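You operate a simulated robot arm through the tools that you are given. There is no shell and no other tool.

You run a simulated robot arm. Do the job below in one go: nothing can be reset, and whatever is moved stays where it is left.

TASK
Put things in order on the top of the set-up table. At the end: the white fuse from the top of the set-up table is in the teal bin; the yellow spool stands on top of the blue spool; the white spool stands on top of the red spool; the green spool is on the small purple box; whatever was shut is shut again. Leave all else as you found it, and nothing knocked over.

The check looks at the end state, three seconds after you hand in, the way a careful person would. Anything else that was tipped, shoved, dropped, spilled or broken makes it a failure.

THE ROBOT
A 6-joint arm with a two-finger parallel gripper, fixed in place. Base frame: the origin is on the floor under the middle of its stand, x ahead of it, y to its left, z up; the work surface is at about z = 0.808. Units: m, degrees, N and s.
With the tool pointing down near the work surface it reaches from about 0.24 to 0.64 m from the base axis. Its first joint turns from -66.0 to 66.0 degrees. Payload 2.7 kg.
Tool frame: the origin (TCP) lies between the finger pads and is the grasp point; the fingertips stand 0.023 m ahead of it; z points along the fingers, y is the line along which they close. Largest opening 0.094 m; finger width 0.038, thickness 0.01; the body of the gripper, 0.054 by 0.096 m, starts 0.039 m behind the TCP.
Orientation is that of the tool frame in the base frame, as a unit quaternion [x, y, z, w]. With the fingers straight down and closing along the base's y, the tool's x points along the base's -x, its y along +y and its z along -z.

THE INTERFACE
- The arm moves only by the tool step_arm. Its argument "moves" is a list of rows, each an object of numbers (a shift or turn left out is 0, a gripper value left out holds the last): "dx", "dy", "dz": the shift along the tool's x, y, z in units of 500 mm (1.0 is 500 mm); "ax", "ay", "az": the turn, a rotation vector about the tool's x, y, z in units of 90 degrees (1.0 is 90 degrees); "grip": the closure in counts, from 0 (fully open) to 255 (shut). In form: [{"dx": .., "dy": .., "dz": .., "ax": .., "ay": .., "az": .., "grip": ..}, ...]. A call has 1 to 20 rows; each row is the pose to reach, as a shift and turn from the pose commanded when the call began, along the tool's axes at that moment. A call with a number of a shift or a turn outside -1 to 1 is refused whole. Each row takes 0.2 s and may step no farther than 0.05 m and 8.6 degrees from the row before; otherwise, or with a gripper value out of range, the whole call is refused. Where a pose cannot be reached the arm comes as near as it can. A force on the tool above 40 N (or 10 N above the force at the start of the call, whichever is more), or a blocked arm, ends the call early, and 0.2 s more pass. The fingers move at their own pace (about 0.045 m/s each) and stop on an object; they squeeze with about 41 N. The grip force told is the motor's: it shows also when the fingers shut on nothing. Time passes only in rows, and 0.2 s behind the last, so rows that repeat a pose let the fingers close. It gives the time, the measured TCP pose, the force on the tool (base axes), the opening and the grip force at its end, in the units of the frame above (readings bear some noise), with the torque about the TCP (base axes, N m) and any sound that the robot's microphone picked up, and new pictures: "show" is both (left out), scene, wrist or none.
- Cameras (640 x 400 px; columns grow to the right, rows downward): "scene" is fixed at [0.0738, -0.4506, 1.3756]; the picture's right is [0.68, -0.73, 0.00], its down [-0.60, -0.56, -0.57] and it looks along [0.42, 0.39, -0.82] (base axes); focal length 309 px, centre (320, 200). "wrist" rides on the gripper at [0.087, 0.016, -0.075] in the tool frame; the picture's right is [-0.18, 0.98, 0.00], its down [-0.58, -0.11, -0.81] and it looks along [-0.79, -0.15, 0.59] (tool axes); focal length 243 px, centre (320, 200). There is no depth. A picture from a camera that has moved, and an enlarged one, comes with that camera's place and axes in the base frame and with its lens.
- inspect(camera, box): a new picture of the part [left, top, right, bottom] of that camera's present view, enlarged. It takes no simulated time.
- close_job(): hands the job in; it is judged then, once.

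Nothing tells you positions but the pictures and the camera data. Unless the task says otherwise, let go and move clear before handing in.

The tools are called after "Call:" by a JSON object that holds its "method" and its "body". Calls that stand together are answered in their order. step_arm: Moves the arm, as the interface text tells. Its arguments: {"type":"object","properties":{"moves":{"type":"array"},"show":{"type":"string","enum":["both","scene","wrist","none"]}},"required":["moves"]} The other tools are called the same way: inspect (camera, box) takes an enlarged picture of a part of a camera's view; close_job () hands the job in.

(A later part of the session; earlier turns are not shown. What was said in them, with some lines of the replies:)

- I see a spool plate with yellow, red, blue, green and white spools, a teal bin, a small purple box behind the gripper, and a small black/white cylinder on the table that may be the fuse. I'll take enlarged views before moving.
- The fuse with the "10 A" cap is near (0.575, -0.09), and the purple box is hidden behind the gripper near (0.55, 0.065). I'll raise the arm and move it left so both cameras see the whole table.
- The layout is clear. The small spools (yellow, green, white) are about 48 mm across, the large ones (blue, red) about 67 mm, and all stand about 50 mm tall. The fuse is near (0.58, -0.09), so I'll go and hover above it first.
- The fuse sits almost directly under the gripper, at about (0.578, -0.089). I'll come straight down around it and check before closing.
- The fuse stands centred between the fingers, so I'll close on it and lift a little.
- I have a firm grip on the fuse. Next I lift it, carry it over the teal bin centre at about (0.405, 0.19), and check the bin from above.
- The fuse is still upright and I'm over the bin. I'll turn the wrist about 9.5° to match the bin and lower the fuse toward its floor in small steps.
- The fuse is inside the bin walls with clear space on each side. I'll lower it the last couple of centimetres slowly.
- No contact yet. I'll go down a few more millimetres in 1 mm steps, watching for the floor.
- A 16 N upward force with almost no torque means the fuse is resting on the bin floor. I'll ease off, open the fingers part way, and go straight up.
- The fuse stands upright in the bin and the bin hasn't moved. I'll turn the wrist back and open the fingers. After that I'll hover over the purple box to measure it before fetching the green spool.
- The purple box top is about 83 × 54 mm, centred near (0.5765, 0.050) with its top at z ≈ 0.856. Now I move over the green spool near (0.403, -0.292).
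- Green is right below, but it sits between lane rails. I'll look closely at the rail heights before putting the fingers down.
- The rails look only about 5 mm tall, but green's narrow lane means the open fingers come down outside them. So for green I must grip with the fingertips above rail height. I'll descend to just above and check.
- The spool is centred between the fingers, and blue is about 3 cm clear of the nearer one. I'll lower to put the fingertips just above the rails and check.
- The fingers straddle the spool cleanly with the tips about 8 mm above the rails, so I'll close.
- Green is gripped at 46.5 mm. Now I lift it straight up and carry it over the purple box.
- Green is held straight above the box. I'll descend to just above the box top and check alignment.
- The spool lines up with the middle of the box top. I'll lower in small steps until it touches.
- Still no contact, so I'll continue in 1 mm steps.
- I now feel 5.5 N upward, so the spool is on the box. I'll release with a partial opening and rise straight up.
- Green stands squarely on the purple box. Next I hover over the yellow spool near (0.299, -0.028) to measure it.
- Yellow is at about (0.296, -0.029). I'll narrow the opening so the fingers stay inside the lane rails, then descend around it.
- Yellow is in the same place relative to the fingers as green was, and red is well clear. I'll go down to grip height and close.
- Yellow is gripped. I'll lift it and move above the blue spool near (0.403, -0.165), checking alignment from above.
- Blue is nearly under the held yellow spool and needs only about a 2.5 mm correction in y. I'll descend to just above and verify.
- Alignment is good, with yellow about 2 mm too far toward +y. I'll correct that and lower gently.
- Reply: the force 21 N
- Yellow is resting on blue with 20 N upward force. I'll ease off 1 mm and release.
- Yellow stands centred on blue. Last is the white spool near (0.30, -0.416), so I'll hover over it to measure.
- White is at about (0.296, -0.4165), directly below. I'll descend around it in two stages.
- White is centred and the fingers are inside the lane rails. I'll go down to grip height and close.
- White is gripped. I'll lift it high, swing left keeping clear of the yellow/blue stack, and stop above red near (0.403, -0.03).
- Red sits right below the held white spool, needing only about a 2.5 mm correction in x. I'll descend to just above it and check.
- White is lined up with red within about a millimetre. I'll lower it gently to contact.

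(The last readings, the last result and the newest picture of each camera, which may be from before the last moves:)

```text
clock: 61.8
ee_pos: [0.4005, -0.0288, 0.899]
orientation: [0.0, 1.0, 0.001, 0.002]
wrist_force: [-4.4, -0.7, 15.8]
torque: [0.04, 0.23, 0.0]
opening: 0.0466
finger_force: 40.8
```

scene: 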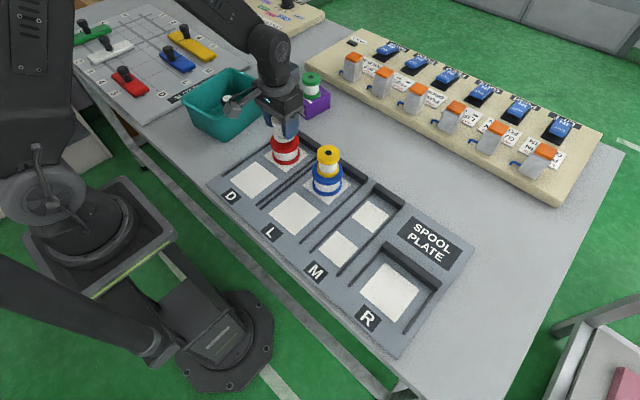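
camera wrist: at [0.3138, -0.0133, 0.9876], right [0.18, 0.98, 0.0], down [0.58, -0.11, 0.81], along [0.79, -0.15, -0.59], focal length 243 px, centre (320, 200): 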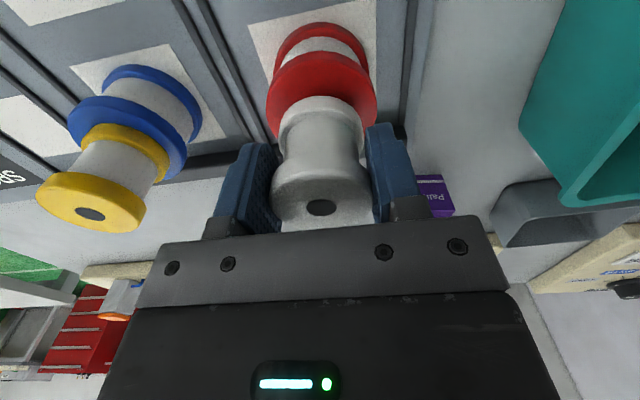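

White is in contact with red at 16 N upward. I'll ease off 1 mm, release, and rise.

Call:
{"method": "step_arm", "body": {"moves": [{"dz": -0.002}, {"dz": -0.002}, {"dz": -0.002, "grip": 80}, {"dz": -0.002, "grip": 80}, {"dz": -0.002, "grip": 80}, {"dz": -0.002, "grip": 80}]}}

Call:
{"method": "step_arm", "body": {"moves": [{"dz": -0.01}, {"dz": -0.03}, {"dz": -0.07}, {"dz": -0.14}, {"dz": -0.22}, {"dz": -0.28}, {"dz": -0.28}]}}

Call:
{"method": "inspect", "body": {"camera": "scene", "box": [230, 90, 340, 190]}}

```text
clock: 63.2
ee_pos: [0.4017, -0.0293, 0.9004]
orientation: [0.0, 1.0, 0.0, 0.001]
wrist_force: [0.5, 0.0, -0.2]
torque: [0.01, 0.0, 0.03]
opening: 0.0644
finger_force: 0.0
camera wrist: at [0.3138, -0.0125, 0.9745], right [0.18, 0.98, 0.0], down [0.58, -0.11, 0.81], along [0.79, -0.15, -0.59], focal length 243 px, centre (320, 200)
```

scene: 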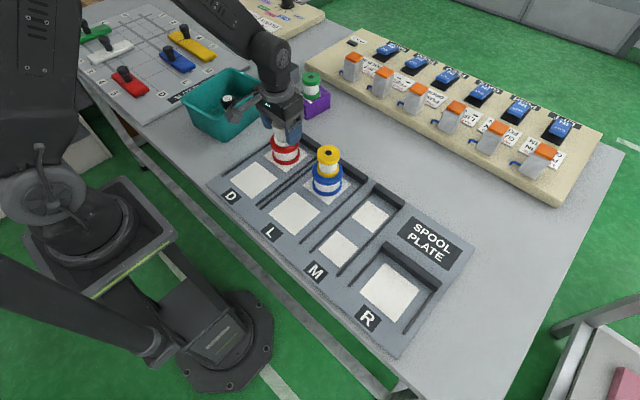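
wrist: 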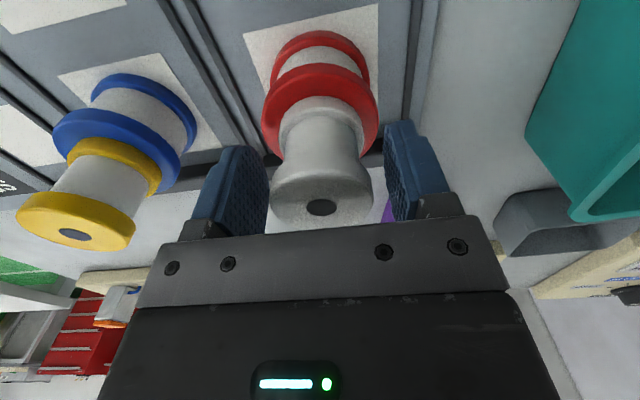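

```text
clock: 64.8
ee_pos: [0.4013, -0.029, 1.0412]
orientation: [-0.001, 1.0, 0.0, 0.002]
wrist_force: [0.0, 0.5, -0.3]
torque: [-0.05, 0.02, -0.01]
opening: 0.0646
finger_force: 0.1
camera wrist: at [0.3141, -0.0121, 1.1149], right [0.18, 0.98, 0.0], down [0.58, -0.11, 0.81], along [0.79, -0.15, -0.59], focal length 243 px, centre (320, 200)
```

scene: 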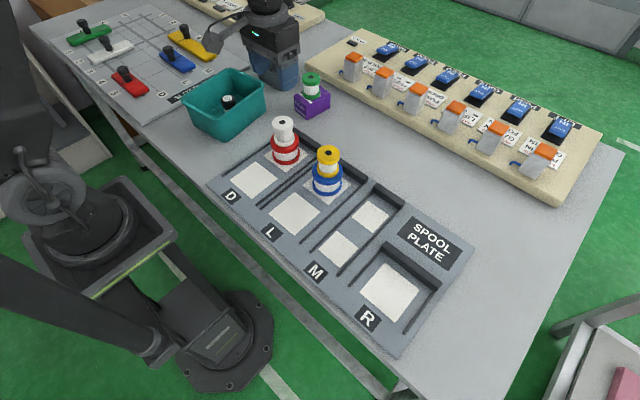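
wrist: 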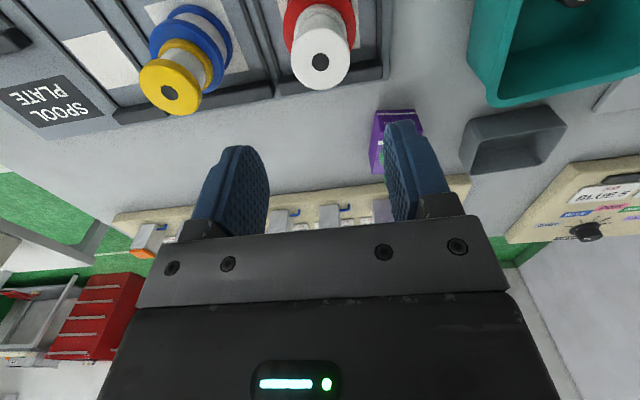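

```text
4.00 times, centred on (285, 140) of scene
camera zoom: at [0.0738, -0.4506, 1.3756], right [0.68, -0.73, 0.0], down [-0.6, -0.56, -0.57], along [0.42, 0.39, -0.82], focal length 1236 px, centre (460, 440)
```

zoom: 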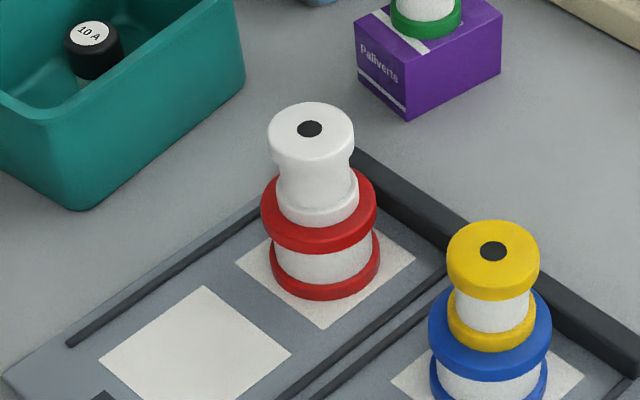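

All four placements look right: white on red, yellow on blue, green on the purple box, and the fuse in the bin. I'll move the arm back to its starting area, clear of everything, and take a final look.

Call:
{"method": "step_arm", "body": {"moves": [{"dz": -0.05, "grip": 0}, {"dx": 0.05, "dy": -0.06, "dz": -0.08}, {"dx": 0.1, "dy": -0.12, "dz": -0.08}, {"dx": 0.15, "dy": -0.18, "dz": -0.08}, {"dx": 0.2, "dy": -0.24, "dz": -0.08}, {"dx": 0.206, "dy": -0.31, "dz": -0.08}, {"dx": 0.206, "dy": -0.31, "dz": -0.08}]}}

Call:
{"method": "inspect", "body": {"camera": "scene", "box": [20, 0, 340, 200]}}

Call:
{"method": "inspect", "body": {"camera": "scene", "box": [310, 20, 610, 210]}}

Call:
{"method": "inspect", "body": {"camera": "wrist", "box": [200, 0, 640, 240]}}

```text
clock: 66.4
ee_pos: [0.2971, -0.1845, 1.0788]
orientation: [0.001, 1.0, 0.0, 0.001]
wrist_force: [-0.3, 0.2, -0.2]
torque: [0.0, -0.04, 0.03]
opening: 0.0939
finger_force: 0.1
camera wrist: at [0.2104, -0.1681, 1.1544], right [0.18, 0.98, 0.0], down [0.58, -0.11, 0.81], along [0.79, -0.15, -0.59], focal length 243 px, centre (320, 200)
```

scene: 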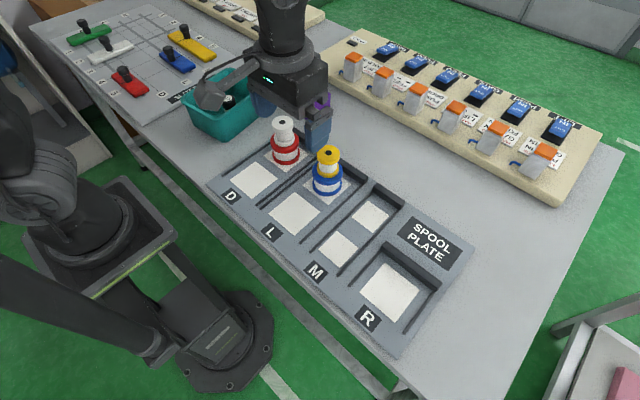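
wrist: 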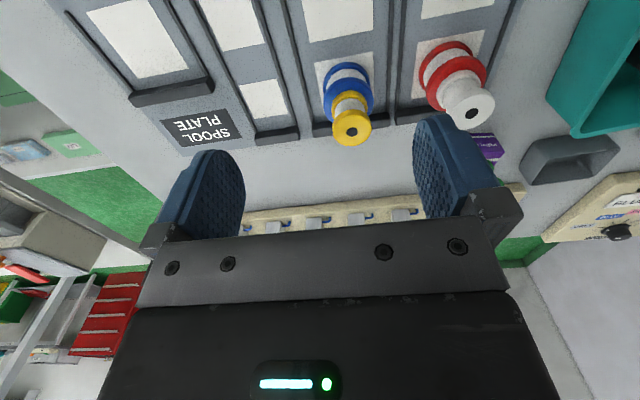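

```text
2.00 times, centred on (180, 100) of scene
camera zoom: at [0.0738, -0.4506, 1.3756], right [0.68, -0.73, 0.0], down [-0.6, -0.56, -0.57], along [0.42, 0.39, -0.82], focal length 618 px, centre (600, 400)
```

zoom: 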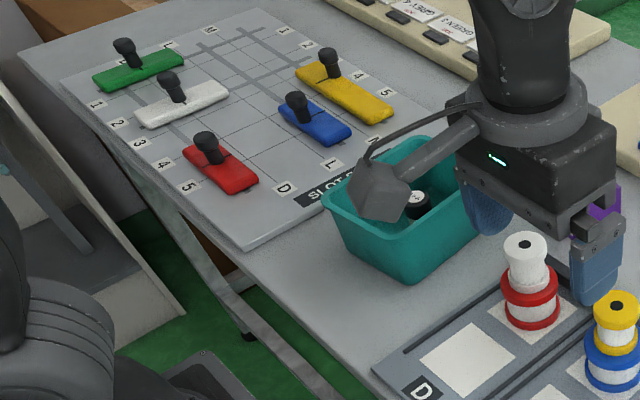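

```text
2.11 times, centred on (460, 115) of scene
camera zoom: at [0.0738, -0.4506, 1.3756], right [0.68, -0.73, 0.0], down [-0.6, -0.56, -0.57], along [0.42, 0.39, -0.82], focal length 650 px, centre (25, 379)
```

zoom: 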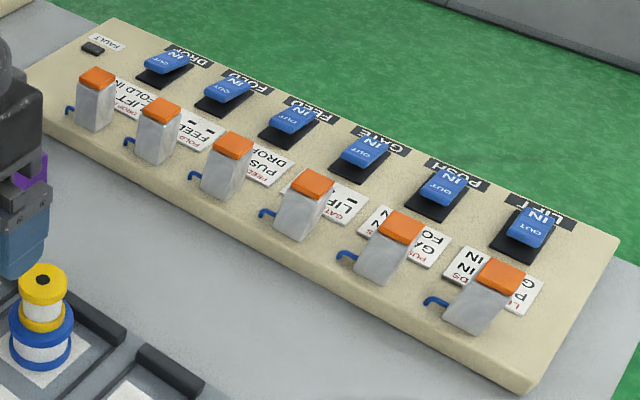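

```text
1.45 times, centred on (420, 120) of wrist
camera zoom: at [0.2104, -0.1681, 1.1544], right [0.18, 0.98, 0.0], down [0.58, -0.11, 0.81], along [0.79, -0.15, -0.59], focal length 353 px, centre (174, 316)
```

zoom: 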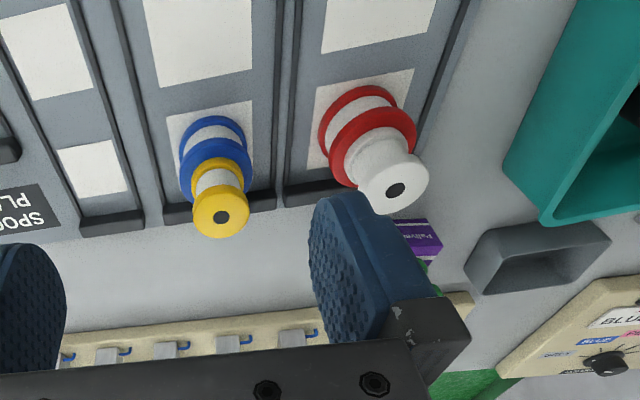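

The fuse stands in the teal bin, white is on red, yellow is on blue, and green is on the purple box. I opened nothing, everything else looks as it did at the start, and the open gripper is well clear, so I'm handing in.

Call:
{"method": "close_job", "body": {}}

```text
The job is handed in.
```

The job is done and handed in; the judging result hasn't come back. In the last pictures before I handed in:

- **Fuse:** the white fuse stands upright in the teal bin.
- **Yellow spool:** it stands on top of the blue spool, roughly 3 mm off centre.
- **White spool:** it stands on top of the red spool.
- **Green spool:** it stands on the small purple box.

I opened nothing, so nothing needed shutting again. In those pictures nothing else had moved or been knocked over. The gripper is empty, open and clear of the table.
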